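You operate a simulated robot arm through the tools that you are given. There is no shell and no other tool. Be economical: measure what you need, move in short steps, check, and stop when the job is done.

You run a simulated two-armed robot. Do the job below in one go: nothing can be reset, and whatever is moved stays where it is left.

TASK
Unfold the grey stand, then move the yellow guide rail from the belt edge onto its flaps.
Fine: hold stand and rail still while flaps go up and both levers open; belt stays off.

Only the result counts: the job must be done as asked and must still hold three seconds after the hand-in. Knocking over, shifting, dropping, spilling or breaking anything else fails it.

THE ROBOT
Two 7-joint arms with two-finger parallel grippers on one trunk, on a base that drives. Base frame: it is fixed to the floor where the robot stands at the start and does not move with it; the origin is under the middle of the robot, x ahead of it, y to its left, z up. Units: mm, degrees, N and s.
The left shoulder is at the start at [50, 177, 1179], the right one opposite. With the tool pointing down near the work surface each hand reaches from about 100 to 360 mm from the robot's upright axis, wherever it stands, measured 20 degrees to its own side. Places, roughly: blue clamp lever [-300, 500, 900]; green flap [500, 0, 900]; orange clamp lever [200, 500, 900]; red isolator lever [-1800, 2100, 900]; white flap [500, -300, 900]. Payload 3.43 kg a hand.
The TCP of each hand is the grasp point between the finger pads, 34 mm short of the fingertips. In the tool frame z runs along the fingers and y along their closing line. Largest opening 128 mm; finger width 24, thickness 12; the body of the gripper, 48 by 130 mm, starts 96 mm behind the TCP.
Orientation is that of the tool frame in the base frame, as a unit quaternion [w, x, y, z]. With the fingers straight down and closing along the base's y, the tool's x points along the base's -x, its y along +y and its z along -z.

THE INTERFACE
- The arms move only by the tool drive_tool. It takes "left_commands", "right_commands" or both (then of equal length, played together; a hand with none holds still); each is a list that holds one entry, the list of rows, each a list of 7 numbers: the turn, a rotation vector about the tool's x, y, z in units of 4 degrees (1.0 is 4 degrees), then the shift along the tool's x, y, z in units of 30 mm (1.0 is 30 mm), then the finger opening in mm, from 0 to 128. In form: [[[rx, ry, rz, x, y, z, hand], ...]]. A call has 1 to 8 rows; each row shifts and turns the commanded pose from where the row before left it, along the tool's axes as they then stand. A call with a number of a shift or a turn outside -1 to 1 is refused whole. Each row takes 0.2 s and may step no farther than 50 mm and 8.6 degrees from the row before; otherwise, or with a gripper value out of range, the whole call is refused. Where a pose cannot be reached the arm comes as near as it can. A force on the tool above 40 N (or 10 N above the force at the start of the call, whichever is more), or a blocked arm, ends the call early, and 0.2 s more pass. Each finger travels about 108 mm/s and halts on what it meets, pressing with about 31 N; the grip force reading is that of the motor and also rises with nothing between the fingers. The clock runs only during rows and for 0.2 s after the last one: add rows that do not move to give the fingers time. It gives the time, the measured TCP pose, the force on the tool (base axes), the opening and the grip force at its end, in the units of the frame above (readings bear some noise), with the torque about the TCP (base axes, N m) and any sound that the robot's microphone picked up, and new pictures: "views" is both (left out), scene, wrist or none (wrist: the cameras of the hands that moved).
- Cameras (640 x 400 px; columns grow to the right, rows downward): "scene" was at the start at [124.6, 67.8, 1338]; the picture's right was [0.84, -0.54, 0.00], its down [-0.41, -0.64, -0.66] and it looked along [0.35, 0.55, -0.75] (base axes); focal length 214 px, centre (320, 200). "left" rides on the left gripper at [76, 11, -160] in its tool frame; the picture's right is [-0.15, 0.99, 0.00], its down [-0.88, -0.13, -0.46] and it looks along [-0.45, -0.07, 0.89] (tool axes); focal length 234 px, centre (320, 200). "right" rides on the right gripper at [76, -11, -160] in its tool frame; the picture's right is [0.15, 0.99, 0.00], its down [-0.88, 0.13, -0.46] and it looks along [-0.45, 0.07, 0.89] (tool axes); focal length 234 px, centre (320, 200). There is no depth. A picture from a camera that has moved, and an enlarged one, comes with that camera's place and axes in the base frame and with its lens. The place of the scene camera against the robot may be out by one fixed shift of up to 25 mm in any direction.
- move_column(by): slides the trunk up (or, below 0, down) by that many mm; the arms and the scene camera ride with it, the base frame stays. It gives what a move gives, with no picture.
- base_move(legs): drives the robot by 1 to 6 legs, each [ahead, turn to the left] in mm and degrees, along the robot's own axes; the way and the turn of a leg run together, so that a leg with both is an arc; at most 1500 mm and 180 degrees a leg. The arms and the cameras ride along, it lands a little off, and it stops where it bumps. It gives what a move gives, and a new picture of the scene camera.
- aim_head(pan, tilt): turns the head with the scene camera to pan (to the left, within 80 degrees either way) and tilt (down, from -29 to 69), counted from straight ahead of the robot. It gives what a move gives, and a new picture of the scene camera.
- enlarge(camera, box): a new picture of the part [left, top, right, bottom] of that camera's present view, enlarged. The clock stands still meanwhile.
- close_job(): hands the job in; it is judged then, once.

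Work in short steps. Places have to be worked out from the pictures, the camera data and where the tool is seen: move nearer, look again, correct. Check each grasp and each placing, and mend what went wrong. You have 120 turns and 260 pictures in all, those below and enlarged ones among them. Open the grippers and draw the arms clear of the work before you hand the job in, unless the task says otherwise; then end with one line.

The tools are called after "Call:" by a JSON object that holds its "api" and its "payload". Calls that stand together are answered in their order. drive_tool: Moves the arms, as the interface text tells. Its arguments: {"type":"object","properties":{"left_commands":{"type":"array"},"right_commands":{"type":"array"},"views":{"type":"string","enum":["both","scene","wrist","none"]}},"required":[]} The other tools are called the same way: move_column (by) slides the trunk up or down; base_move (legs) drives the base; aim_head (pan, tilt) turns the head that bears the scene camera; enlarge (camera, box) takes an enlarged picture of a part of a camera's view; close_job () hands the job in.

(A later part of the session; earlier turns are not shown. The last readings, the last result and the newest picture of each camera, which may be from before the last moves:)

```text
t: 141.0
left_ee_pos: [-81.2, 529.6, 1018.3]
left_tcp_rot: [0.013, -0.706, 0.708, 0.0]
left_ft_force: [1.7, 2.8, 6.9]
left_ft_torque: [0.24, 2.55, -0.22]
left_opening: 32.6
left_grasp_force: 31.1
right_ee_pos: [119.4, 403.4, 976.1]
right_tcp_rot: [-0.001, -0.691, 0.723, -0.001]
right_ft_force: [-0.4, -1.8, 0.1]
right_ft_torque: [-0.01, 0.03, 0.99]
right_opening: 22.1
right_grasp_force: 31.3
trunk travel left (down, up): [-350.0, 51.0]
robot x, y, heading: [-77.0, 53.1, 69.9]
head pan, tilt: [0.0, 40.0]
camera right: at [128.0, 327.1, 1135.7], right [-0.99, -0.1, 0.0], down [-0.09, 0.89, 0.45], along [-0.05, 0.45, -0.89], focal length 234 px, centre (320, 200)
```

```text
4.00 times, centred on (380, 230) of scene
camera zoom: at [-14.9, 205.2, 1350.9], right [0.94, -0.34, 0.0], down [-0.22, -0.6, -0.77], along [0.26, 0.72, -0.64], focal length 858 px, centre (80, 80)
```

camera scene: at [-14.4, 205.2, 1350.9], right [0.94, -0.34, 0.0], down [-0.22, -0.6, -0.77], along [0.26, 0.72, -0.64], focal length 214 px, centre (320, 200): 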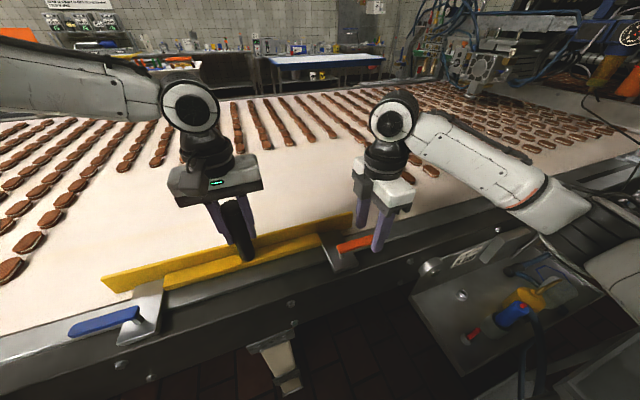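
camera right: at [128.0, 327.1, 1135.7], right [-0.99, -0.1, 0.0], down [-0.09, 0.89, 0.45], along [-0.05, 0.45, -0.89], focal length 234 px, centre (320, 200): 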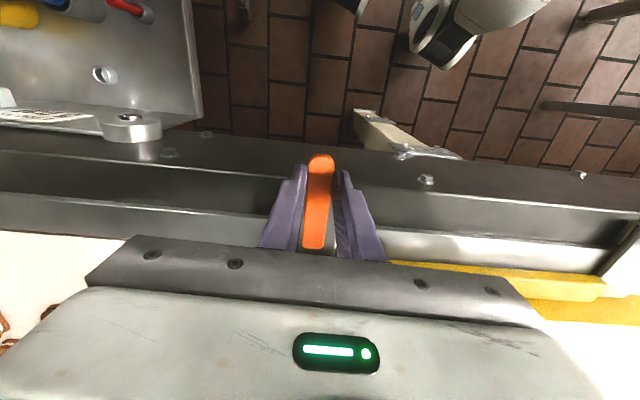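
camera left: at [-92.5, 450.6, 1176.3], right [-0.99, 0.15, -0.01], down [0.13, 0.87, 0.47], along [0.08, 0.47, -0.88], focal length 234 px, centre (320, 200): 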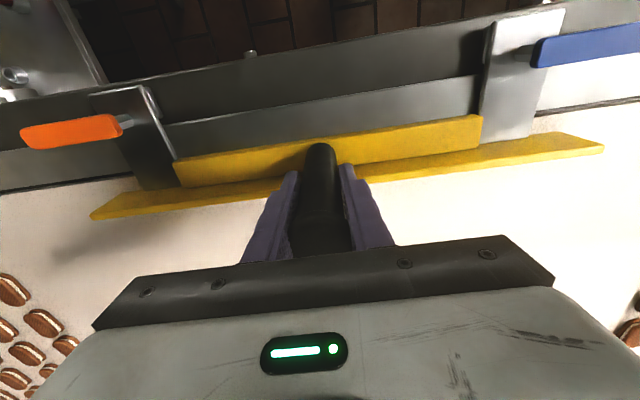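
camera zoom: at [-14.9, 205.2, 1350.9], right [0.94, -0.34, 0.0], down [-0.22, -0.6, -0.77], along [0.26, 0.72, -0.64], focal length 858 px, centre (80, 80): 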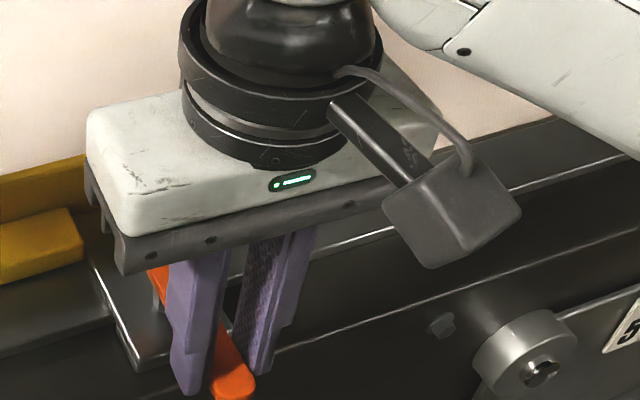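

Lever at ~90°. I test 8° more for a stop.

Call:
{"api": "drive_tool", "payload": {"right_commands": [[[0, 0, 1, 0.0, 0.14, 0, 0], [0, 0, 1, 0.0, 0.14, 0, 0]]], "views": "wrist"}}

```text
t: 141.6
left_ee_pos: [-80.7, 530.2, 1018.3]
left_tcp_rot: [0.01, -0.706, 0.708, 0.005]
left_ft_force: [-11.6, 9.5, 5.4]
left_ft_torque: [0.32, 3.06, -0.25]
left_opening: 32.1
left_grasp_force: 30.8
right_ee_pos: [115.5, 402.0, 974.9]
right_tcp_rot: [-0.001, -0.639, 0.769, -0.006]
right_ft_force: [25.4, -11.7, 1.8]
right_ft_torque: [0.22, -0.55, 0.61]
right_opening: 25.6
right_grasp_force: 31.0
trunk travel left (down, up): [-350.0, 51.0]
robot x, y, heading: [-80.6, 61.5, 69.8]
head pan, tilt: [0.0, 40.0]
camera right: at [111.0, 326.5, 1135.6], right [-1.0, 0.04, -0.01], down [0.03, 0.89, 0.45], along [0.03, 0.45, -0.89], focal length 234 px, centre (320, 200)
```

right: 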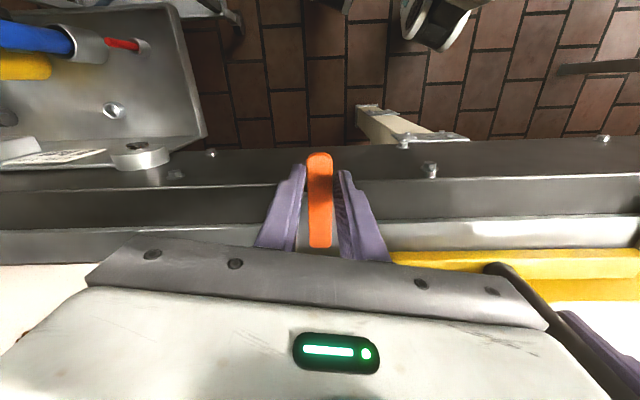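

The stop is at ~90°: orange lever is open. I release and lift the right hand.

Call:
{"api": "drive_tool", "payload": {"right_commands": [[[0, 0, -0.5, 0, -0.1, 0, 40], [0, 0, 0, 0, 0, 0, 60], [0, 0, 0, 0, 0, -0.8, 60], [0, 0, 0, 0, 0, -0.8, 60], [0, 0, 0, 0, 0, -1, 60], [0, 0, 0, 0, 0, -1, 60], [0, 0, 0, 0, 0, -1, 60], [0, 0, 0, 0, 0, -1, 60]]], "views": "scene"}}

Call:
{"api": "enlarge", "payload": {"camera": "scene", "box": [60, 170, 420, 395]}}

```text
t: 143.4
left_ee_pos: [-82.5, 530.3, 1017.9]
left_tcp_rot: [0.012, -0.706, 0.708, 0.0]
left_ft_force: [-7.1, 4.6, 3.2]
left_ft_torque: [0.68, 2.44, -0.27]
left_opening: 32.9
left_grasp_force: 30.9
right_ee_pos: [112.7, 404.2, 1143.4]
right_tcp_rot: [-0.002, -0.654, 0.757, -0.001]
right_ft_force: [0.3, 0.2, -0.7]
right_ft_torque: [0.04, 0.03, -0.02]
right_opening: 60.1
right_grasp_force: 0.1
trunk travel left (down, up): [-350.0, 51.0]
robot x, y, heading: [-81.8, 60.8, 69.9]
head pan, tilt: [0.0, 40.0]
camera scene: at [-15.9, 205.7, 1350.8], right [0.94, -0.34, 0.0], down [-0.22, -0.6, -0.77], along [0.26, 0.72, -0.64], focal length 214 px, centre (320, 200)
```

scene: 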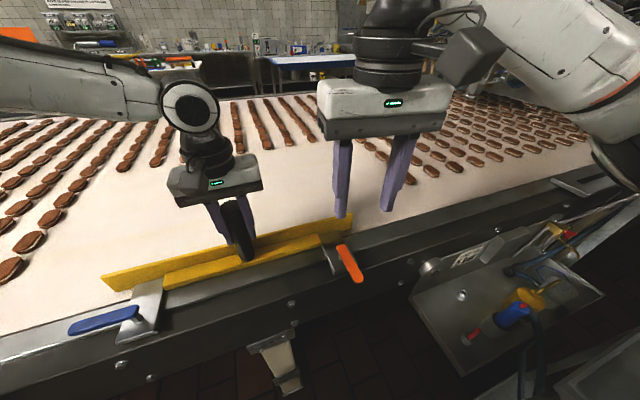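

```text
1.78 times, centred on (240, 282) of scene
camera zoom: at [-15.9, 205.7, 1350.8], right [0.94, -0.34, 0.0], down [-0.22, -0.6, -0.77], along [0.26, 0.72, -0.64], focal length 381 px, centre (462, 53)
```

zoom: 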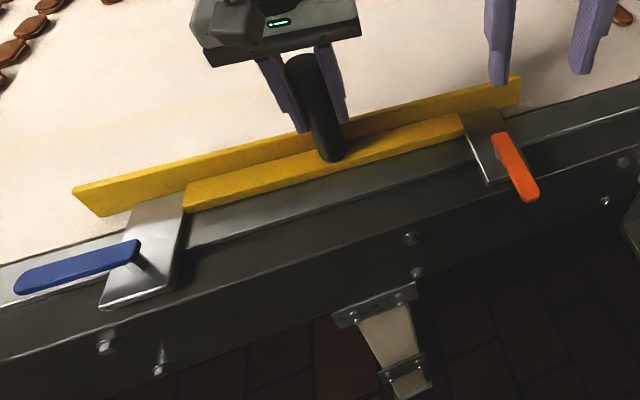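

Orange is open; rail unmoved and still clamped by blue. I now swap hands: left releases and rises.

Call:
{"api": "drive_tool", "payload": {"left_commands": [[[0, 0, 0, 0, 0, 0, 60], [0, 0, 0, 0, 0, 0, 100], [0, 0, 0, 0, 0, -1, 100], [0, 0, 0, 0, 0, -1, 100], [0, 0, 0, 0, 0, -1, 100], [0, 0, 0, 0, 0, -1, 100], [0, 0, 0, 0, 0, -1, 100], [0, 0, 0, 0, 0, -1, 100]]], "right_commands": [[[0, 0, 0, 0, 0, 0, 100], [0, 0, 0, 0, 0, 0, 100], [0, 0, 0.72, 0.5, 0, -0.5, 100], [0, 0, 0.72, 0.5, 0, -0.5, 100], [0, 0, 0.72, 0.5, 0, -0.5, 100], [0, 0, 0.72, 0.5, 0, -0.5, 100], [0, 0, 0, 0.5, 0, 0, 100], [0, 0, 0, 0.5, 0, 0, 100]]], "views": "none"}}

Call:
{"api": "drive_tool", "payload": {"left_commands": [[[0, 0, 1, 1, 0, -0.3, 80], [0, 0, 0, 1, 0.3, 0, 80], [0, 0, 0, 1, 0.3, 0, 80], [0, 0, 0, 1, 0.3, 0, 80], [0, 0, 0, 1, 0.3, 0, 80]]], "views": "none"}}

Call:
{"api": "base_move", "payload": {"legs": [[0, 20]]}}

```text
t: 145.2
left_ee_pos: [-83.3, 525.5, 1196.7]
left_tcp_rot: [0.012, -0.706, 0.708, 0.0]
left_ft_force: [0.4, -0.8, -0.1]
left_ft_torque: [0.0, -0.01, -0.02]
left_opening: 100.4
left_grasp_force: 0.0
right_ee_pos: [91.8, 316.7, 1204.0]
right_tcp_rot: [-0.002, -0.575, 0.818, -0.002]
right_ft_force: [0.0, 0.5, -0.3]
right_ft_torque: [0.03, 0.03, -0.01]
right_opening: 100.2
right_grasp_force: 0.0
trunk travel left (down, up): [-350.0, 51.0]
robot x, y, heading: [-84.2, 58.5, 69.9]
head pan, tilt: [0.0, 40.0]
```

```text
t: 146.4
left_ee_pos: [-128.2, 378.3, 1203.9]
left_tcp_rot: [0.012, -0.681, 0.732, 0.0]
left_ft_force: [0.1, -0.3, -0.7]
left_ft_torque: [0.03, -0.01, 0.03]
left_opening: 79.8
left_grasp_force: 0.1
right_ee_pos: [88.9, 317.1, 1204.1]
right_tcp_rot: [-0.001, -0.575, 0.818, -0.001]
right_ft_force: [-0.3, -0.3, -0.6]
right_ft_torque: [0.04, -0.01, 0.01]
right_opening: 99.8
right_grasp_force: 0.1
trunk travel left (down, up): [-350.0, 51.0]
robot x, y, heading: [-87.3, 61.4, 69.9]
head pan, tilt: [0.0, 40.0]
```

```text
t: 147.8
left_ee_pos: [-235.6, 344.0, 1204.0]
left_tcp_rot: [-0.013, 0.798, -0.603, -0.003]
left_ft_force: [-0.6, -0.3, 0.3]
left_ft_torque: [0.05, -0.01, 0.01]
left_opening: 80.2
left_grasp_force: 0.0
right_ee_pos: [-8.7, 361.4, 1204.7]
right_tcp_rot: [0.002, 0.708, -0.706, 0.002]
right_ft_force: [-0.2, -0.1, -0.2]
right_ft_torque: [-0.01, 0.03, 0.02]
right_opening: 100.0
right_grasp_force: 0.2
trunk travel left (down, up): [-350.0, 51.0]
robot x, y, heading: [-81.4, 55.8, 89.7]
head pan, tilt: [0.0, 40.0]
camera scene: at [-69.0, 214.8, 1350.9], right [1.0, 0.0, 0.0], down [0.0, -0.64, -0.77], along [0.0, 0.77, -0.64], focal length 214 px, centre (320, 200)
```

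scene: 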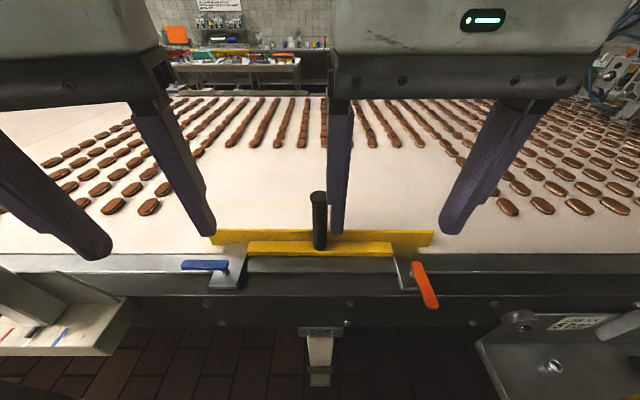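

I move the right hand over the grip while the left turns to close across the blue lever.

Call:
{"api": "drive_tool", "payload": {"left_commands": [[[0, 0, 0.98, 0, 0, 0, 80], [0, 0, 0.98, 0, 0, 0, 80], [0, 0, 0.98, 0, 0, 0, 80], [0, 0, 0.98, 0, 0, 0, 80], [0, 0, 0.98, 0, 0, 0, 80], [0, 0, 0.98, 0, 0, 0, 80], [0, 0, 0.98, 0, 0, 0, 80], [0, 0, 0.98, 0, 0, 0, 80]]], "right_commands": [[[0, 0, 0, -0.8, 0.34, 0, 100], [0, 0, 0, -0.8, 0.34, 0, 100], [0, 0, 0, -0.8, 0.34, 0, 100], [0, 0, 0, -0.8, 0.34, 0, 100], [0, 0, 0, -0.8, 0.34, 0, 100], [0, 0, 0, -0.8, 0.34, 0, 100], [0, 0, 0, -0.8, 0.34, 0, 100], [0, 0, 0, 0, 0, 0, 100]]], "views": "none"}}

Call:
{"api": "drive_tool", "payload": {"left_commands": [[[0, 0, 0.98, 0, 0, 0, 80], [0, 0, 0.98, 0, 0, 0, 80], [0, 0, 0.98, 0, 0, 0, 80], [0, 0, 0.98, 0, 0, 0, 80], [0, 0, 0.98, 0, 0, 0, 80], [0, 0, 0.98, 0, 0, 0, 80], [0, 0, 0.98, 0, 0, 0, 80], [0, 0, 0.98, 0, 0, 0, 80]]], "views": "none"}}

Call:
{"api": "drive_tool", "payload": {"left_commands": [[[0, 0, 0.98, 0, 0, 0, 80], [0, 0, 0.98, 0, 0, 0, 80], [0, 0, 0.98, 0, 0, 0, 80], [0, 0, 0.98, 0, 0, 0, 80], [0, 0, 0.98, 0, 0, 0, 80], [0, 0, 0.98, 0, 0, 0, 80], [0, 0, 0.98, 0, 0, 0, 80], [0, 0, 0.98, 0, 0, 0, 80]]], "views": "none"}}

Call:
{"api": "drive_tool", "payload": {"left_commands": [[[0, 0, 0.98, 0, 0, 0, 80], [0, 0, 0.98, 0, 0, 0, 80], [0, 0, 0.98, 0, 0, 0, 80]]], "right_commands": [[[0, 0, 0, 0, 0, 0, 100], [0, 0, 0, 0, 0, 0, 100], [0, 0, 0, 0, 0, 0, 100]]], "views": "both"}}

```text
t: 149.6
left_ee_pos: [-235.0, 343.7, 1204.1]
left_tcp_rot: [0.012, -0.604, 0.797, 0.005]
left_ft_force: [-0.5, -0.5, 0.3]
left_ft_torque: [-0.02, 0.05, -0.03]
left_opening: 79.9
left_grasp_force: 0.0
right_ee_pos: [-79.8, 529.2, 1203.7]
right_tcp_rot: [0.0, 0.708, -0.706, 0.002]
right_ft_force: [-0.4, 0.6, 0.9]
right_ft_torque: [0.04, 0.0, 0.02]
right_opening: 100.0
right_grasp_force: 0.0
trunk travel left (down, up): [-350.0, 51.0]
robot x, y, heading: [-80.4, 58.5, 90.1]
head pan, tilt: [0.0, 40.0]
```

```text
t: 151.4
left_ee_pos: [-236.0, 345.6, 1204.3]
left_tcp_rot: [0.01, -0.366, 0.93, 0.009]
left_ft_force: [0.1, -0.2, 0.1]
left_ft_torque: [-0.02, 0.0, 0.0]
left_opening: 80.0
left_grasp_force: 0.1
right_ee_pos: [-80.3, 529.3, 1203.3]
right_tcp_rot: [0.001, 0.708, -0.706, 0.002]
right_ft_force: [-0.2, 0.0, 0.9]
right_ft_torque: [0.0, 0.0, 0.0]
right_opening: 100.0
right_grasp_force: 0.1
trunk travel left (down, up): [-350.0, 51.0]
robot x, y, heading: [-82.9, 58.8, 89.7]
head pan, tilt: [0.0, 40.0]
```

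```text
t: 153.2
left_ee_pos: [-235.8, 344.5, 1205.4]
left_tcp_rot: [0.006, -0.102, 0.995, 0.011]
left_ft_force: [0.2, 0.8, -0.2]
left_ft_torque: [0.04, -0.02, 0.02]
left_opening: 79.8
left_grasp_force: 0.1
right_ee_pos: [-81.4, 527.8, 1203.8]
right_tcp_rot: [0.001, 0.708, -0.706, 0.002]
right_ft_force: [-0.4, 0.3, 0.2]
right_ft_torque: [0.04, -0.01, -0.03]
right_opening: 99.8
right_grasp_force: 0.0
trunk travel left (down, up): [-350.0, 51.0]
robot x, y, heading: [-80.4, 59.7, 90.0]
head pan, tilt: [0.0, 40.0]
```

```text
t: 154.0
left_ee_pos: [-235.2, 345.3, 1204.7]
left_tcp_rot: [0.005, 0.002, 1.0, 0.011]
left_ft_force: [0.1, 0.0, 0.3]
left_ft_torque: [0.01, 0.0, -0.01]
left_opening: 80.0
left_grasp_force: 0.1
right_ee_pos: [-81.4, 528.2, 1203.1]
right_tcp_rot: [0.001, 0.709, -0.705, 0.002]
right_ft_force: [0.0, -0.2, 0.4]
right_ft_torque: [0.01, 0.03, -0.01]
right_opening: 100.1
right_grasp_force: 0.1
trunk travel left (down, up): [-350.0, 51.0]
robot x, y, heading: [-82.0, 59.6, 89.9]
head pan, tilt: [0.0, 40.0]
camera scene: at [-68.7, 214.9, 1350.8], right [1.0, 0.0, 0.0], down [0.0, -0.64, -0.77], along [0.0, 0.77, -0.64], focal length 214 px, centre (320, 200)
camera right: at [-69.4, 453.3, 1363.7], right [-0.99, -0.15, 0.0], down [-0.13, 0.88, 0.45], along [-0.07, 0.45, -0.89], focal length 234 px, centre (320, 200)
camera left: at [-312.3, 351.9, 1363.1], right [0.15, 0.99, 0.02], down [0.88, -0.14, 0.46], along [0.46, -0.05, -0.89], focal length 234 px, centre (320, 200)
```

scene: 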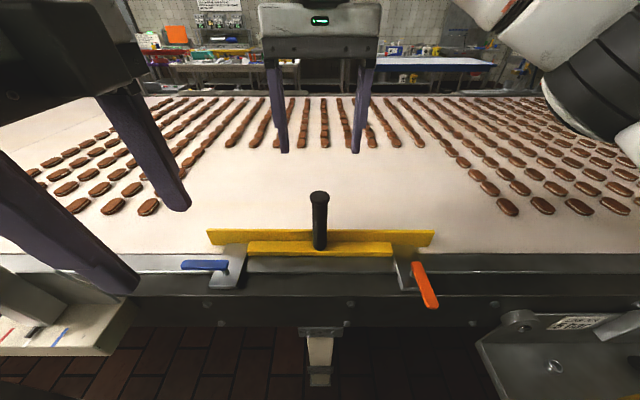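
right: 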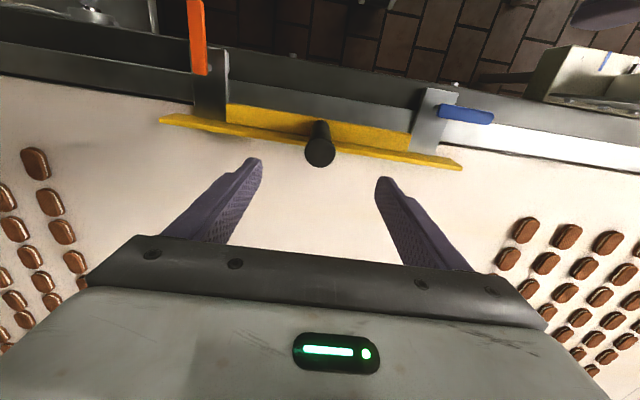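
left: 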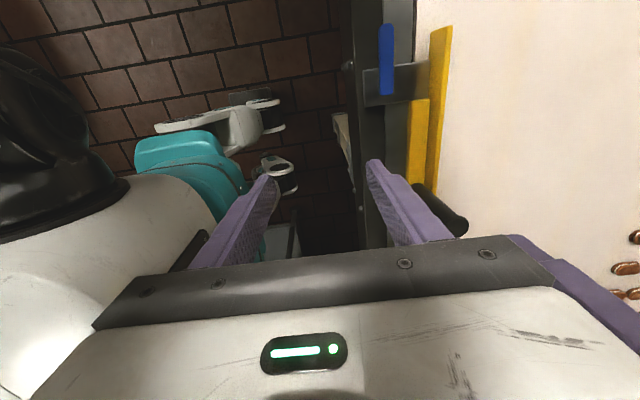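

Right hand is over the grip. I descend to z≈1018 and close.

Call:
{"api": "drive_tool", "payload": {"right_commands": [[[0, 0, 0, 0.1, 0, 0.88, 100], [0, 0, 0, 0, 0, 0.88, 100], [0, 0, 0, 0, 0, 0.88, 100], [0, 0, 0, 0, 0, 0.88, 100], [0, 0, 0, 0, 0, 0.88, 100], [0, 0, 0, 0, 0, 0.88, 100], [0, 0, 0, 0, 0, 0.88, 100], [0, 0, 0, 0, 0, 0, 70]]], "views": "none"}}

Call:
{"api": "drive_tool", "payload": {"right_commands": [[[0, 0, 0, 0, 0, 0, 40], [0, 0, 0, 0, 0, 0, 0], [0, 0, 0, 0, 0, 0, 0], [0, 0, 0, 0, 0, 0, 0]]], "views": "both"}}

```text
t: 155.8
left_ee_pos: [-235.7, 344.5, 1203.3]
left_tcp_rot: [0.005, 0.0, 1.0, 0.011]
left_ft_force: [0.1, -0.9, -0.3]
left_ft_torque: [0.01, 0.04, 0.02]
left_opening: 79.9
left_grasp_force: 0.2
right_ee_pos: [-79.9, 524.4, 1018.4]
right_tcp_rot: [0.002, 0.708, -0.706, 0.002]
right_ft_force: [-0.4, 0.0, 0.4]
right_ft_torque: [0.03, 0.01, 0.0]
right_opening: 70.1
right_grasp_force: 0.1
trunk travel left (down, up): [-350.0, 51.0]
robot x, y, heading: [-83.6, 56.5, 90.0]
head pan, tilt: [0.0, 40.0]
```

```text
t: 156.8
left_ee_pos: [-235.7, 345.3, 1204.4]
left_tcp_rot: [0.005, 0.0, 1.0, 0.012]
left_ft_force: [-0.3, 0.1, 0.3]
left_ft_torque: [0.03, -0.01, 0.02]
left_opening: 80.0
left_grasp_force: 0.1
right_ee_pos: [-82.0, 524.3, 1018.3]
right_tcp_rot: [0.001, 0.708, -0.706, 0.002]
right_ft_force: [-1.5, -0.4, 0.2]
right_ft_torque: [0.09, 0.97, 0.0]
right_opening: 31.8
right_grasp_force: 31.0
trunk travel left (down, up): [-350.0, 51.0]
robot x, y, heading: [-80.4, 61.8, 89.8]
head pan, tilt: [0.0, 40.0]
camera scene: at [-68.8, 215.1, 1350.8], right [1.0, 0.0, 0.0], down [0.0, -0.64, -0.77], along [0.0, 0.77, -0.64], focal length 214 px, centre (320, 200)
camera right: at [-69.8, 449.0, 1178.5], right [-0.99, -0.15, 0.0], down [-0.13, 0.88, 0.45], along [-0.07, 0.45, -0.89], focal length 234 px, centre (320, 200)
```

scene: 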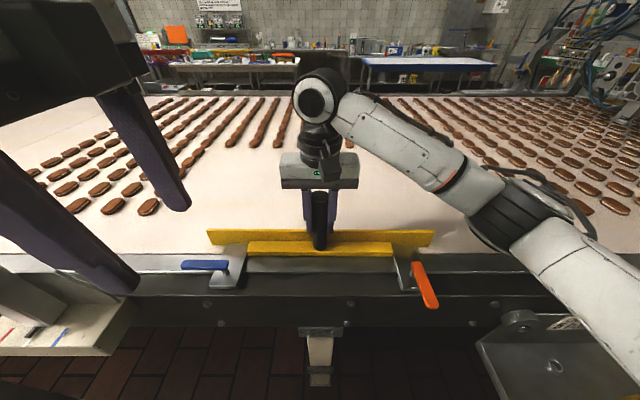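
right: 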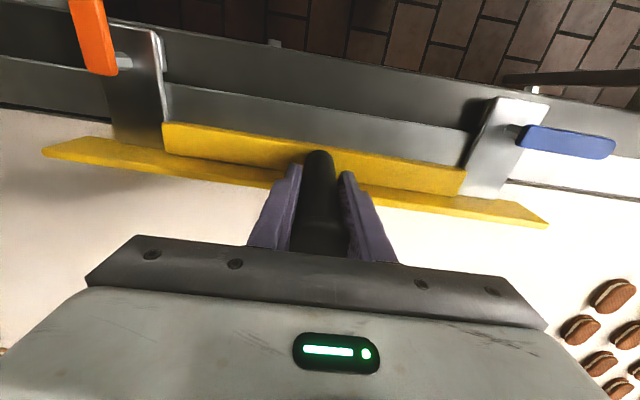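

Rail grip is held by the right hand. Left goes over the blue lever (outer end x≈−361, y≈464).

Call:
{"api": "drive_tool", "payload": {"left_commands": [[[0, 0, 0, 0.567, 0.66, 0.7, 60], [0, 0, 0, 0.567, 0.66, 0.7, 60], [0, 0, 0, 0.567, 0.66, 0.7, 60], [0, 0, 0, 0.567, 0.66, 0.7, 60], [0, 0, 0, 0.567, 0.66, 0.7, 60], [0, 0, 0, 0.567, 0.66, 0.7, 60]]], "views": "both"}}

```text
t: 158.2
left_ee_pos: [-336.1, 465.4, 1078.9]
left_tcp_rot: [0.006, 0.001, 1.0, 0.011]
left_ft_force: [-0.1, 0.3, 0.2]
left_ft_torque: [-0.01, 0.01, -0.03]
left_opening: 59.8
left_grasp_force: 0.1
right_ee_pos: [-81.7, 524.6, 1017.9]
right_tcp_rot: [0.002, 0.708, -0.706, 0.002]
right_ft_force: [-3.8, 0.3, 0.1]
right_ft_torque: [-0.33, 1.21, 0.02]
right_opening: 31.9
right_grasp_force: 31.0
trunk travel left (down, up): [-350.0, 51.0]
robot x, y, heading: [-81.6, 53.6, 89.8]
head pan, tilt: [0.0, 40.0]
camera scene: at [-68.9, 215.3, 1350.8], right [1.0, 0.0, 0.0], down [0.0, -0.64, -0.77], along [0.0, 0.77, -0.64], focal length 214 px, centre (320, 200)
camera left: at [-412.8, 473.9, 1237.9], right [0.15, 0.99, 0.02], down [0.88, -0.14, 0.46], along [0.46, -0.05, -0.89], focal length 234 px, centre (320, 200)
```

scene: 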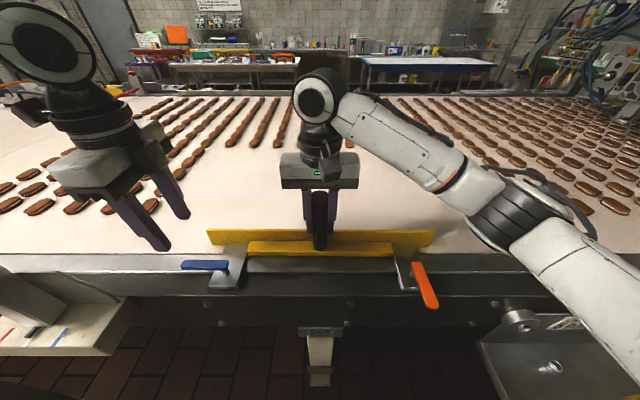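
left: 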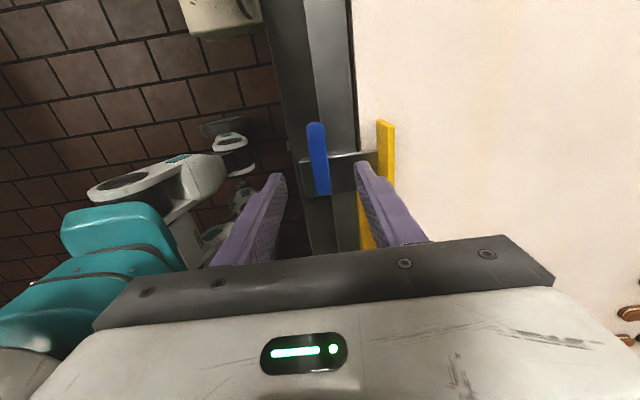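

Lever nearly centred. I lower to z≈974 and close on it.

Call:
{"api": "drive_tool", "payload": {"left_commands": [[[0, 0, 0, 0, -0.1, 0.875, 60], [0, 0, 0, 0, 0, 0.875, 60], [0, 0, 0, 0, 0, 0.875, 60], [0, 0, 0, 0, 0, 0.875, 60], [0, 0, 0, 0, 0, 0, 30], [0, 0, 0, 0, 0, 0, 0], [0, 0, 0, 0, 0, 0, 0]]], "views": "wrist"}}

Call:
{"api": "enlarge", "payload": {"camera": "scene", "box": [140, 200, 300, 300]}}

```text
t: 159.8
left_ee_pos: [-334.7, 465.5, 973.7]
left_tcp_rot: [0.006, 0.001, 1.0, 0.012]
left_ft_force: [0.1, 2.6, -1.5]
left_ft_torque: [-0.18, 0.01, 0.13]
left_opening: 21.5
left_grasp_force: 31.5
right_ee_pos: [-80.2, 523.7, 1017.7]
right_tcp_rot: [0.003, 0.709, -0.706, 0.002]
right_ft_force: [-1.7, -2.9, 0.0]
right_ft_torque: [-0.01, 1.28, 0.15]
right_opening: 31.9
right_grasp_force: 31.2
trunk travel left (down, up): [-350.0, 51.0]
robot x, y, heading: [-80.4, 57.7, 89.8]
head pan, tilt: [0.0, 40.0]
camera left: at [-411.5, 472.9, 1133.5], right [0.15, 0.99, 0.02], down [0.88, -0.14, 0.46], along [0.46, -0.05, -0.89], focal length 234 px, centre (320, 200)
```

left: 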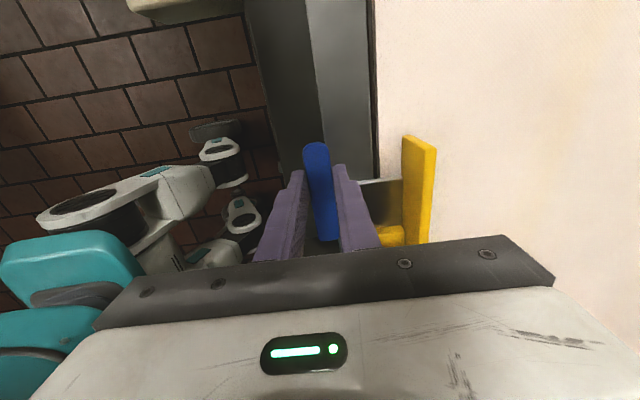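

```text
4.00 times, centred on (220, 250) of scene
camera zoom: at [-68.7, 215.3, 1350.7], right [1.0, 0.0, 0.0], down [0.0, -0.64, -0.77], along [0.0, 0.77, -0.64], focal length 858 px, centre (720, 0)
```

zoom: 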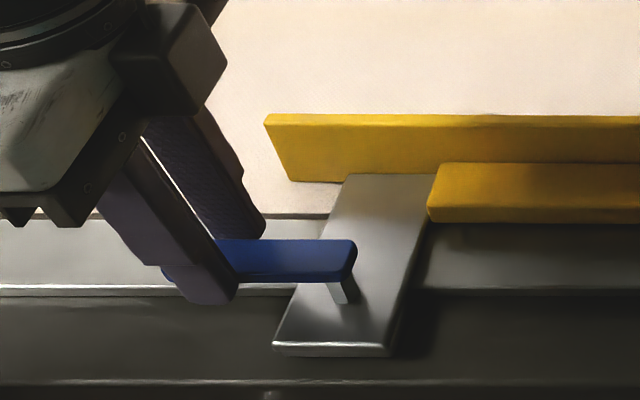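

Gripped. I swing the blue lever toward the robot about its post, 32° first.

Call:
{"api": "drive_tool", "payload": {"left_commands": [[[0, 0, -1, -0.003, -0.125, 0, 0], [0, 0, -1, -0.003, -0.125, 0, 0], [0, 0, -1, -0.003, -0.125, 0, 0], [0, 0, -1, -0.003, -0.125, 0, 0], [0, 0, -1, -0.003, -0.125, 0, 0], [0, 0, -1, -0.003, -0.125, 0, 0], [0, 0, -1, -0.003, -0.125, 0, 0], [0, 0, -1, -0.003, -0.125, 0, 0]]], "views": "none"}}

Call:
{"api": "drive_tool", "payload": {"left_commands": [[[0, 0, -1, -0.003, -0.125, 0, 0], [0, 0, -1, -0.003, -0.125, 0, 0], [0, 0, -1, -0.003, -0.125, 0, 0], [0, 0, -1, -0.003, -0.125, 0, 0], [0, 0, -1, -0.003, -0.125, 0, 0], [0, 0, -1, -0.003, -0.125, 0, 0]]], "views": "scene"}}

```text
t: 161.6
left_ee_pos: [-326.1, 436.9, 974.8]
left_tcp_rot: [0.009, -0.276, 0.961, 0.01]
left_ft_force: [1.7, 3.1, 9.2]
left_ft_torque: [-0.36, 0.35, 0.01]
left_opening: 21.7
left_grasp_force: 30.8
right_ee_pos: [-79.5, 525.2, 1018.2]
right_tcp_rot: [0.001, 0.708, -0.706, 0.001]
right_ft_force: [-4.2, 1.5, 0.0]
right_ft_torque: [1.59, 0.95, -0.26]
right_opening: 32.0
right_grasp_force: 30.7
trunk travel left (down, up): [-350.0, 51.0]
robot x, y, heading: [-81.0, 59.8, 89.9]
head pan, tilt: [0.0, 40.0]
```

```text
t: 163.0
left_ee_pos: [-310.6, 420.4, 973.0]
left_tcp_rot: [0.011, -0.471, 0.882, 0.008]
left_ft_force: [4.8, 4.3, 5.3]
left_ft_torque: [-0.3, 0.18, -0.08]
left_opening: 21.6
left_grasp_force: 30.8
right_ee_pos: [-80.1, 525.3, 1018.2]
right_tcp_rot: [0.002, 0.708, -0.706, 0.002]
right_ft_force: [-3.0, -0.1, 0.2]
right_ft_torque: [1.18, 0.97, -0.08]
right_opening: 31.5
right_grasp_force: 31.0
trunk travel left (down, up): [-350.0, 51.0]
robot x, y, heading: [-80.9, 58.9, 89.8]
head pan, tilt: [0.0, 40.0]
camera scene: at [-68.0, 215.1, 1350.8], right [1.0, 0.0, 0.0], down [0.0, -0.64, -0.77], along [0.0, 0.77, -0.64], focal length 214 px, centre (320, 200)
```

scene: 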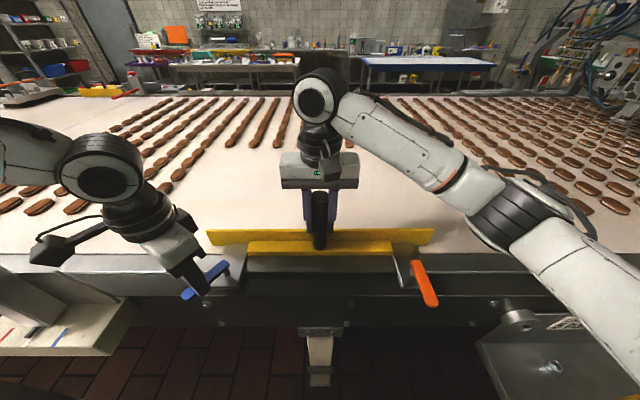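

At 56° with small forces; I continue to about 92°.

Call:
{"api": "drive_tool", "payload": {"left_commands": [[[0, 0, -1, -0.0, -0.13, 0, 0], [0, 0, -1, -0.0, -0.13, 0, 0], [0, 0, -1, -0.0, -0.13, 0, 0], [0, 0, -1, -0.0, -0.13, 0, 0], [0, 0, -1, 0, -0.13, 0, 0], [0, 0, -1, 0, -0.13, 0, 0], [0, 0, -1, 0, -0.13, 0, 0], [0, 0, -1, 0, -0.13, 0, 0]]], "views": "none"}}

Call:
{"api": "drive_tool", "payload": {"left_commands": [[[0, 0, -1, 0, -0.13, 0, 0], [0, 0, -0.5, 0, -0.06, 0, 0]]], "views": "both"}}

```text
t: 164.8
left_ee_pos: [-283.1, 409.6, 973.3]
left_tcp_rot: [0.013, -0.695, 0.719, 0.004]
left_ft_force: [-2.0, 4.8, -0.3]
left_ft_torque: [0.62, 0.18, 0.07]
left_opening: 21.6
left_grasp_force: 31.5
right_ee_pos: [-80.2, 523.2, 1018.4]
right_tcp_rot: [0.002, 0.708, -0.706, 0.001]
right_ft_force: [1.5, -2.4, 3.5]
right_ft_torque: [-0.71, 1.4, 0.47]
right_opening: 31.7
right_grasp_force: 31.5
trunk travel left (down, up): [-350.0, 51.0]
robot x, y, heading: [-81.3, 57.8, 90.0]
head pan, tilt: [0.0, 40.0]
```

```text
t: 165.4
left_ee_pos: [-278.2, 408.4, 973.8]
left_tcp_rot: [-0.009, 0.731, -0.682, -0.004]
left_ft_force: [-10.3, 1.0, 1.4]
left_ft_torque: [0.2, 0.35, -0.96]
left_opening: 22.0
left_grasp_force: 30.9
right_ee_pos: [-79.8, 524.3, 1017.8]
right_tcp_rot: [0.002, 0.708, -0.706, 0.002]
right_ft_force: [6.9, -0.7, 1.5]
right_ft_torque: [-0.09, 1.97, 0.27]
right_opening: 31.9
right_grasp_force: 30.8
trunk travel left (down, up): [-350.0, 51.0]
robot x, y, heading: [-82.3, 58.9, 89.9]
head pan, tilt: [0.0, 40.0]
camera scene: at [-68.7, 214.6, 1350.9], right [1.0, 0.0, 0.0], down [0.0, -0.64, -0.77], along [0.0, 0.77, -0.64], focal length 214 px, centre (320, 200)
camera left: at [-283.7, 328.7, 1132.0], right [-1.0, 0.08, -0.01], down [0.07, 0.88, 0.47], along [0.04, 0.47, -0.88], focal length 234 px, centre (320, 200)
```

scene: 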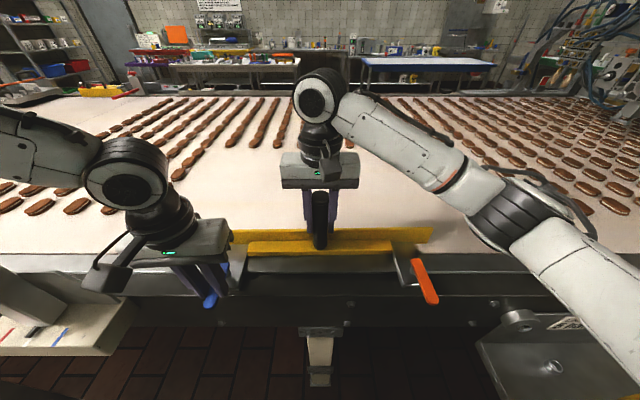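
left: 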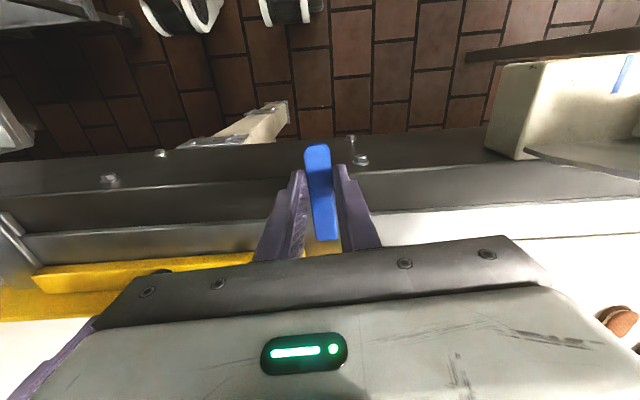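

At the stop: blue is open. I release it and lift the left hand clear, right keeps holding the rail.

Call:
{"api": "drive_tool", "payload": {"left_commands": [[[0, 0, 0.4, 0, 0.08, 0, 40], [0, 0, 0, 0, 0, 0, 60], [0, 0, 0, 0, 0, -0.8, 60], [0, 0, 0, 0, 0, -0.8, 60], [0, 0, 0, 0, 0, -1, 60], [0, 0, 0, 0.3, 0, -1, 60], [0, 0, 0, 0.6, 0, -1, 60], [0, 0, 0, 0.6, 0, -1, 60]]], "views": "none"}}

Call:
{"api": "drive_tool", "payload": {"left_commands": [[[0, 0, 0, 1, 0.5, 0, 60], [0, 0, 0, 1, 0.5, 0, 60], [0, 0, 0, 1, 0.5, 0, 60]]], "views": "scene"}}

Call:
{"api": "enlarge", "payload": {"camera": "scene", "box": [160, 170, 480, 370]}}

```text
t: 167.2
left_ee_pos: [-278.8, 359.9, 1140.5]
left_tcp_rot: [-0.012, 0.722, -0.692, -0.004]
left_ft_force: [0.2, 0.6, 0.1]
left_ft_torque: [-0.04, 0.01, 0.06]
left_opening: 60.1
left_grasp_force: 0.1
right_ee_pos: [-80.1, 524.8, 1018.5]
right_tcp_rot: [0.002, 0.708, -0.706, 0.001]
right_ft_force: [3.3, 1.8, 2.4]
right_ft_torque: [0.07, 1.08, -0.49]
right_opening: 31.9
right_grasp_force: 31.2
trunk travel left (down, up): [-350.0, 51.0]
robot x, y, heading: [-75.7, 55.6, 90.1]
head pan, tilt: [0.0, 40.0]
```

```text
t: 168.0
left_ee_pos: [-318.9, 268.9, 1138.5]
left_tcp_rot: [-0.012, 0.721, -0.692, -0.004]
left_ft_force: [-0.4, 0.2, 1.0]
left_ft_torque: [0.0, 0.01, -0.04]
left_opening: 60.2
left_grasp_force: 0.1
right_ee_pos: [-79.9, 524.8, 1018.0]
right_tcp_rot: [0.002, 0.709, -0.706, 0.002]
right_ft_force: [0.2, -0.1, 2.5]
right_ft_torque: [-0.11, 0.77, -0.24]
right_opening: 31.7
right_grasp_force: 31.5
trunk travel left (down, up): [-350.0, 51.0]
robot x, y, heading: [-81.7, 55.6, 89.8]
head pan, tilt: [0.0, 40.0]
camera scene: at [-68.4, 214.5, 1350.9], right [1.0, 0.0, 0.0], down [0.0, -0.64, -0.77], along [0.0, 0.77, -0.64], focal length 214 px, centre (320, 200)
```

scene: 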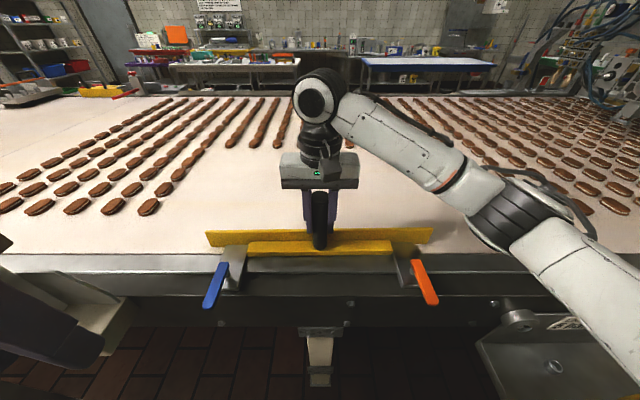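

```text
2.00 times, centred on (320, 270) of scene
camera zoom: at [-68.4, 214.5, 1350.9], right [1.0, 0.0, 0.0], down [0.0, -0.64, -0.77], along [0.0, 0.77, -0.64], focal length 429 px, centre (320, 60)
```

zoom: 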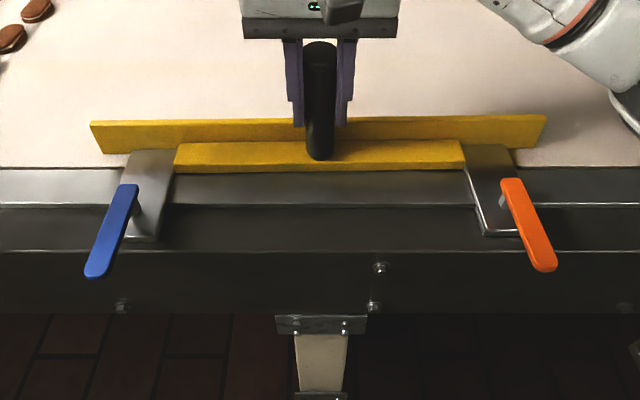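

Both levers are open. I lift the rail straight up 30 mm and look.

Call:
{"api": "drive_tool", "payload": {"right_commands": [[[0, 0, 0, 0, 0, -0.33, 0], [0, 0, 0, 0, 0, -0.33, 0], [0, 0, 0, 0, 0, -0.34, 0], [0, 0, 0, 0, 0, 0, 0]]], "views": "wrist"}}

Call:
{"api": "enlarge", "payload": {"camera": "scene", "box": [160, 170, 480, 370]}}

```text
t: 169.0
left_ee_pos: [-319.4, 270.1, 1136.7]
left_tcp_rot: [-0.012, 0.721, -0.692, -0.004]
left_ft_force: [0.0, -0.5, 0.4]
left_ft_torque: [-0.01, -0.01, 0.01]
left_opening: 60.1
left_grasp_force: 0.0
right_ee_pos: [-80.7, 524.7, 1047.1]
right_tcp_rot: [0.001, 0.708, -0.706, 0.002]
right_ft_force: [0.2, 0.1, -9.1]
right_ft_torque: [0.08, 0.06, -0.01]
right_opening: 31.4
right_grasp_force: 31.3
trunk travel left (down, up): [-350.0, 51.0]
robot x, y, heading: [-77.8, 58.8, 89.9]
head pan, tilt: [0.0, 40.0]
camera right: at [-69.4, 449.5, 1208.0], right [-0.99, -0.15, 0.0], down [-0.13, 0.88, 0.45], along [-0.07, 0.45, -0.89], focal length 234 px, centre (320, 200)
```

right: 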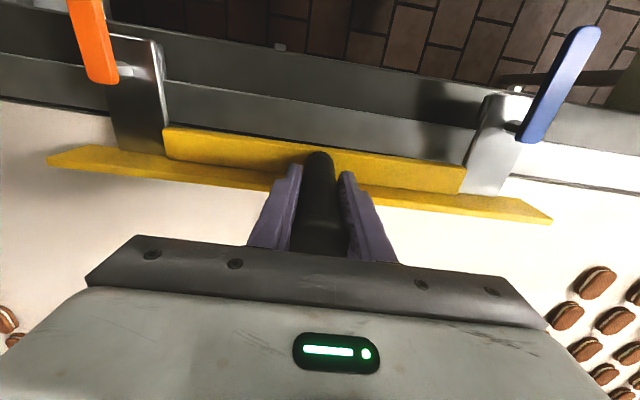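

```text
2.00 times, centred on (320, 270) of scene
camera zoom: at [-68.6, 215.7, 1350.7], right [1.0, 0.0, 0.0], down [0.0, -0.64, -0.77], along [0.0, 0.77, -0.64], focal length 429 px, centre (320, 60)
```

zoom: 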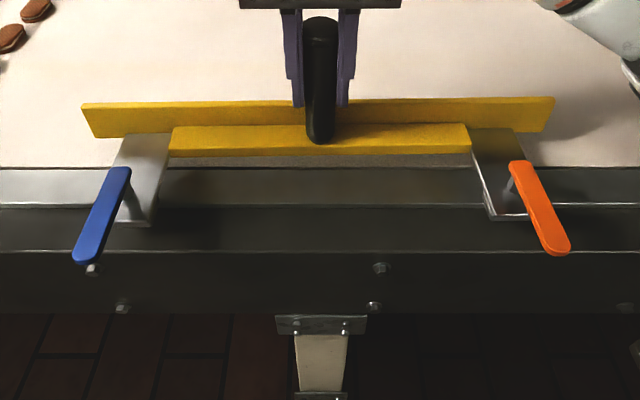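

The rail is free and hangs level (9 N). I raise it another 120 mm.

Call:
{"api": "drive_tool", "payload": {"right_commands": [[[0, 0, 0, 0, 0, -0.5, 0], [0, 0, 0, 0, 0, -0.7, 0], [0, 0, 0, 0, 0, -0.7, 0], [0, 0, 0, 0, 0, -0.7, 0], [0, 0, 0, 0, 0, -0.7, 0], [0, 0, 0, 0, 0, -0.5, 0], [0, 0, 0, 0, 0, -0.2, 0]]], "views": "scene"}}

Call:
{"api": "enlarge", "payload": {"camera": "left", "box": [0, 0, 640, 400]}}

```text
t: 170.6
left_ee_pos: [-319.2, 269.7, 1138.4]
left_tcp_rot: [-0.013, 0.722, -0.692, -0.004]
left_ft_force: [-0.8, 0.3, -0.6]
left_ft_torque: [-0.01, 0.03, 0.0]
left_opening: 59.9
left_grasp_force: 0.1
right_ee_pos: [-80.5, 526.0, 1167.5]
right_tcp_rot: [0.001, 0.709, -0.705, 0.002]
right_ft_force: [-0.1, -0.3, -8.7]
right_ft_torque: [0.08, -0.06, -0.02]
right_opening: 31.8
right_grasp_force: 30.9
trunk travel left (down, up): [-350.0, 51.0]
robot x, y, heading: [-84.5, 60.5, 89.6]
head pan, tilt: [0.0, 40.0]
camera scene: at [-68.7, 215.6, 1350.7], right [1.0, 0.0, 0.0], down [0.0, -0.64, -0.77], along [0.0, 0.77, -0.64], focal length 214 px, centre (320, 200)
```

scene: 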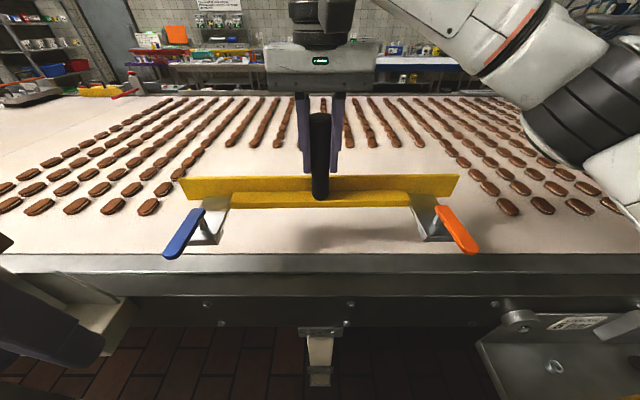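

```text
1.00 times, centred on (320, 200) of left
camera zoom: at [-328.2, 189.7, 1295.5], right [-0.99, 0.11, -0.01], down [0.09, 0.87, 0.48], along [0.06, 0.47, -0.88], focal length 234 px, centre (320, 200)
```

zoom: 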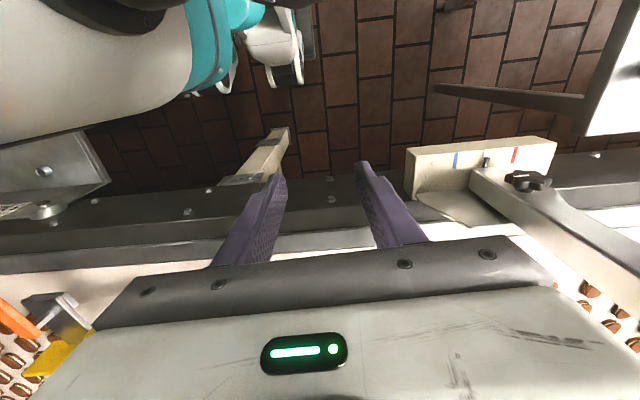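

Rail is level and clear. I back away from the belt by 240 mm.

Call:
{"api": "base_move", "payload": {"legs": [[-240, 0]]}}

```text
t: 172.4
left_ee_pos: [-319.4, 29.2, 1138.3]
left_tcp_rot: [-0.012, 0.721, -0.692, -0.004]
left_ft_force: [0.2, -0.2, 0.4]
left_ft_torque: [0.03, 0.0, 0.02]
left_opening: 60.0
left_grasp_force: 0.1
right_ee_pos: [-80.4, 284.7, 1166.3]
right_tcp_rot: [0.001, 0.707, -0.707, 0.003]
right_ft_force: [-0.3, -0.5, -8.4]
right_ft_torque: [0.04, 0.04, -0.02]
right_opening: 31.7
right_grasp_force: 30.9
trunk travel left (down, up): [-350.0, 51.0]
robot x, y, heading: [-82.6, -180.2, 89.9]
head pan, tilt: [0.0, 40.0]
camera scene: at [-68.8, -25.2, 1350.8], right [1.0, 0.0, 0.0], down [0.0, -0.64, -0.77], along [0.0, 0.77, -0.64], focal length 214 px, centre (320, 200)
```

scene: 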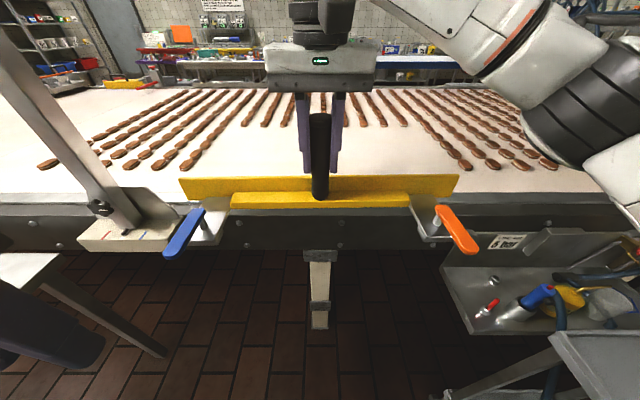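

Rail steady. I turn −45° and check, then the rest.

Call:
{"api": "base_move", "payload": {"legs": [[0, -45]]}}

Call:
{"api": "base_move", "payload": {"legs": [[0, -45]]}}

```text
t: 174.9
left_ee_pos: [-99.7, 135.0, 1136.3]
left_tcp_rot: [0.012, -0.402, 0.915, -0.002]
left_ft_force: [0.5, 0.2, -0.1]
left_ft_torque: [0.0, 0.01, -0.02]
left_opening: 60.1
left_grasp_force: 0.1
right_ee_pos: [249.5, 147.2, 1167.7]
right_tcp_rot: [-0.003, -0.384, 0.923, -0.002]
right_ft_force: [0.8, -0.2, -9.0]
right_ft_torque: [0.02, -0.04, 0.01]
right_opening: 31.7
right_grasp_force: 30.9
trunk travel left (down, up): [-350.0, 51.0]
robot x, y, heading: [-78.3, -183.0, 45.2]
head pan, tilt: [0.0, 40.0]
camera scene: at [41.3, -70.3, 1350.7], right [0.71, -0.71, 0.0], down [-0.46, -0.45, -0.77], along [0.54, 0.54, -0.64], focal length 214 px, centre (320, 200)
```

scene: 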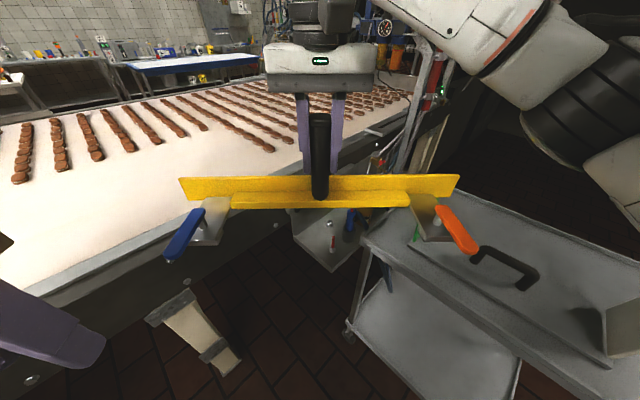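

```text
t: 177.3
left_ee_pos: [130.5, 55.4, 1137.7]
left_tcp_rot: [0.012, -0.02, 1.0, -0.006]
left_ft_force: [0.6, -0.1, 0.5]
left_ft_torque: [0.02, 0.01, -0.01]
left_opening: 60.0
left_grasp_force: 0.0
right_ee_pos: [385.6, -184.6, 1168.8]
right_tcp_rot: [-0.003, 0.0, 1.0, -0.001]
right_ft_force: [0.4, -0.4, -9.0]
right_ft_torque: [0.15, -0.05, 0.0]
right_opening: 31.8
right_grasp_force: 30.7
trunk travel left (down, up): [-350.0, 51.0]
robot x, y, heading: [-80.0, -181.2, 0.2]
head pan, tilt: [0.0, 40.0]
camera scene: at [86.7, -180.9, 1350.7], right [0.0, -1.0, 0.0], down [-0.64, 0.0, -0.77], along [0.77, 0.0, -0.64], focal length 214 px, centre (320, 200)
```

scene: 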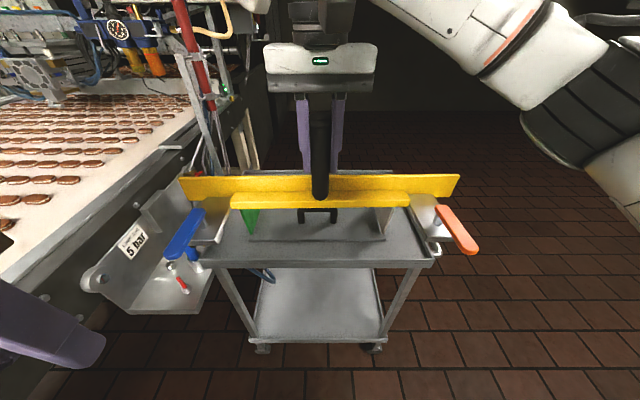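

Rail is aligned above the cart approach. I drive 172 mm ahead so the rail comes over the flaps.

Call:
{"api": "base_move", "payload": {"legs": [[172, 0]]}}

Call:
{"api": "enlarge", "payload": {"camera": "right", "box": [0, 0, 640, 400]}}

Call:
{"api": "enlarge", "payload": {"camera": "left", "box": [0, 0, 640, 400]}}

```text
t: 178.8
left_ee_pos: [302.4, 53.1, 1137.4]
left_tcp_rot: [0.011, -0.02, 1.0, -0.006]
left_ft_force: [0.6, 1.1, -0.2]
left_ft_torque: [0.0, 0.06, 0.01]
left_opening: 59.9
left_grasp_force: 0.1
right_ee_pos: [558.1, -185.2, 1168.2]
right_tcp_rot: [-0.003, 0.0, 1.0, -0.001]
right_ft_force: [-0.3, -0.5, -9.0]
right_ft_torque: [0.1, -0.03, 0.02]
right_opening: 32.1
right_grasp_force: 31.2
trunk travel left (down, up): [-350.0, 51.0]
robot x, y, heading: [89.4, -182.0, -0.4]
head pan, tilt: [0.0, 40.0]
camera scene: at [258.6, -181.2, 1350.6], right [0.0, -1.0, 0.0], down [-0.64, 0.0, -0.77], along [0.77, 0.0, -0.64], focal length 214 px, centre (320, 200)
```

scene: 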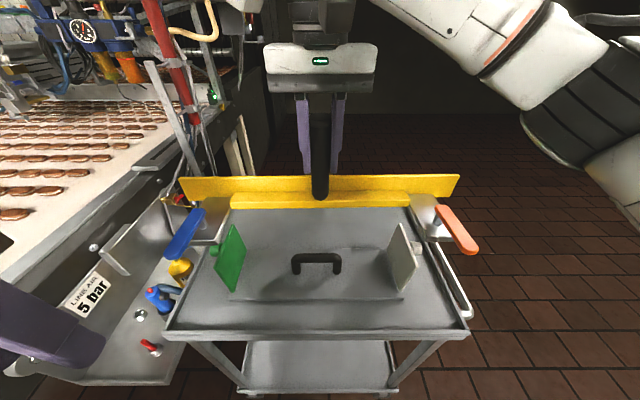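

```text
1.00 times, centred on (320, 200) of right
camera zoom: at [483.3, -196.4, 1328.2], right [-0.15, 0.99, 0.0], down [0.88, 0.13, 0.45], along [0.45, 0.07, -0.89], focal length 234 px, centre (320, 200)
```

zoom: 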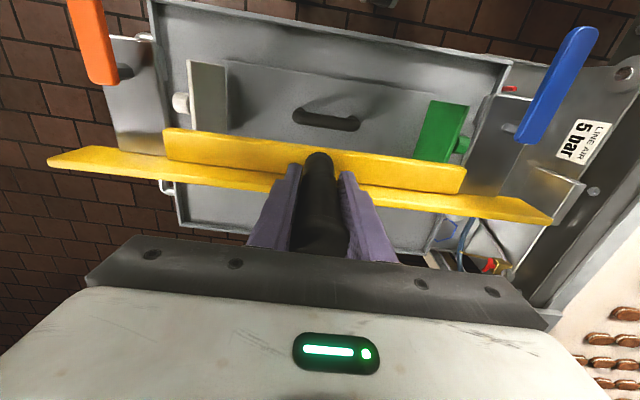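

```text
1.00 times, centred on (320, 200) of left
camera zoom: at [224.0, 64.3, 1295.4], right [0.11, 0.99, -0.01], down [0.87, -0.09, 0.48], along [0.47, -0.06, -0.88], focal length 234 px, centre (320, 200)
```

zoom: 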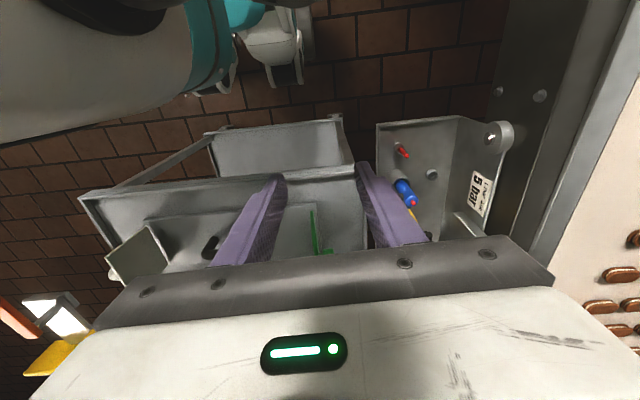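

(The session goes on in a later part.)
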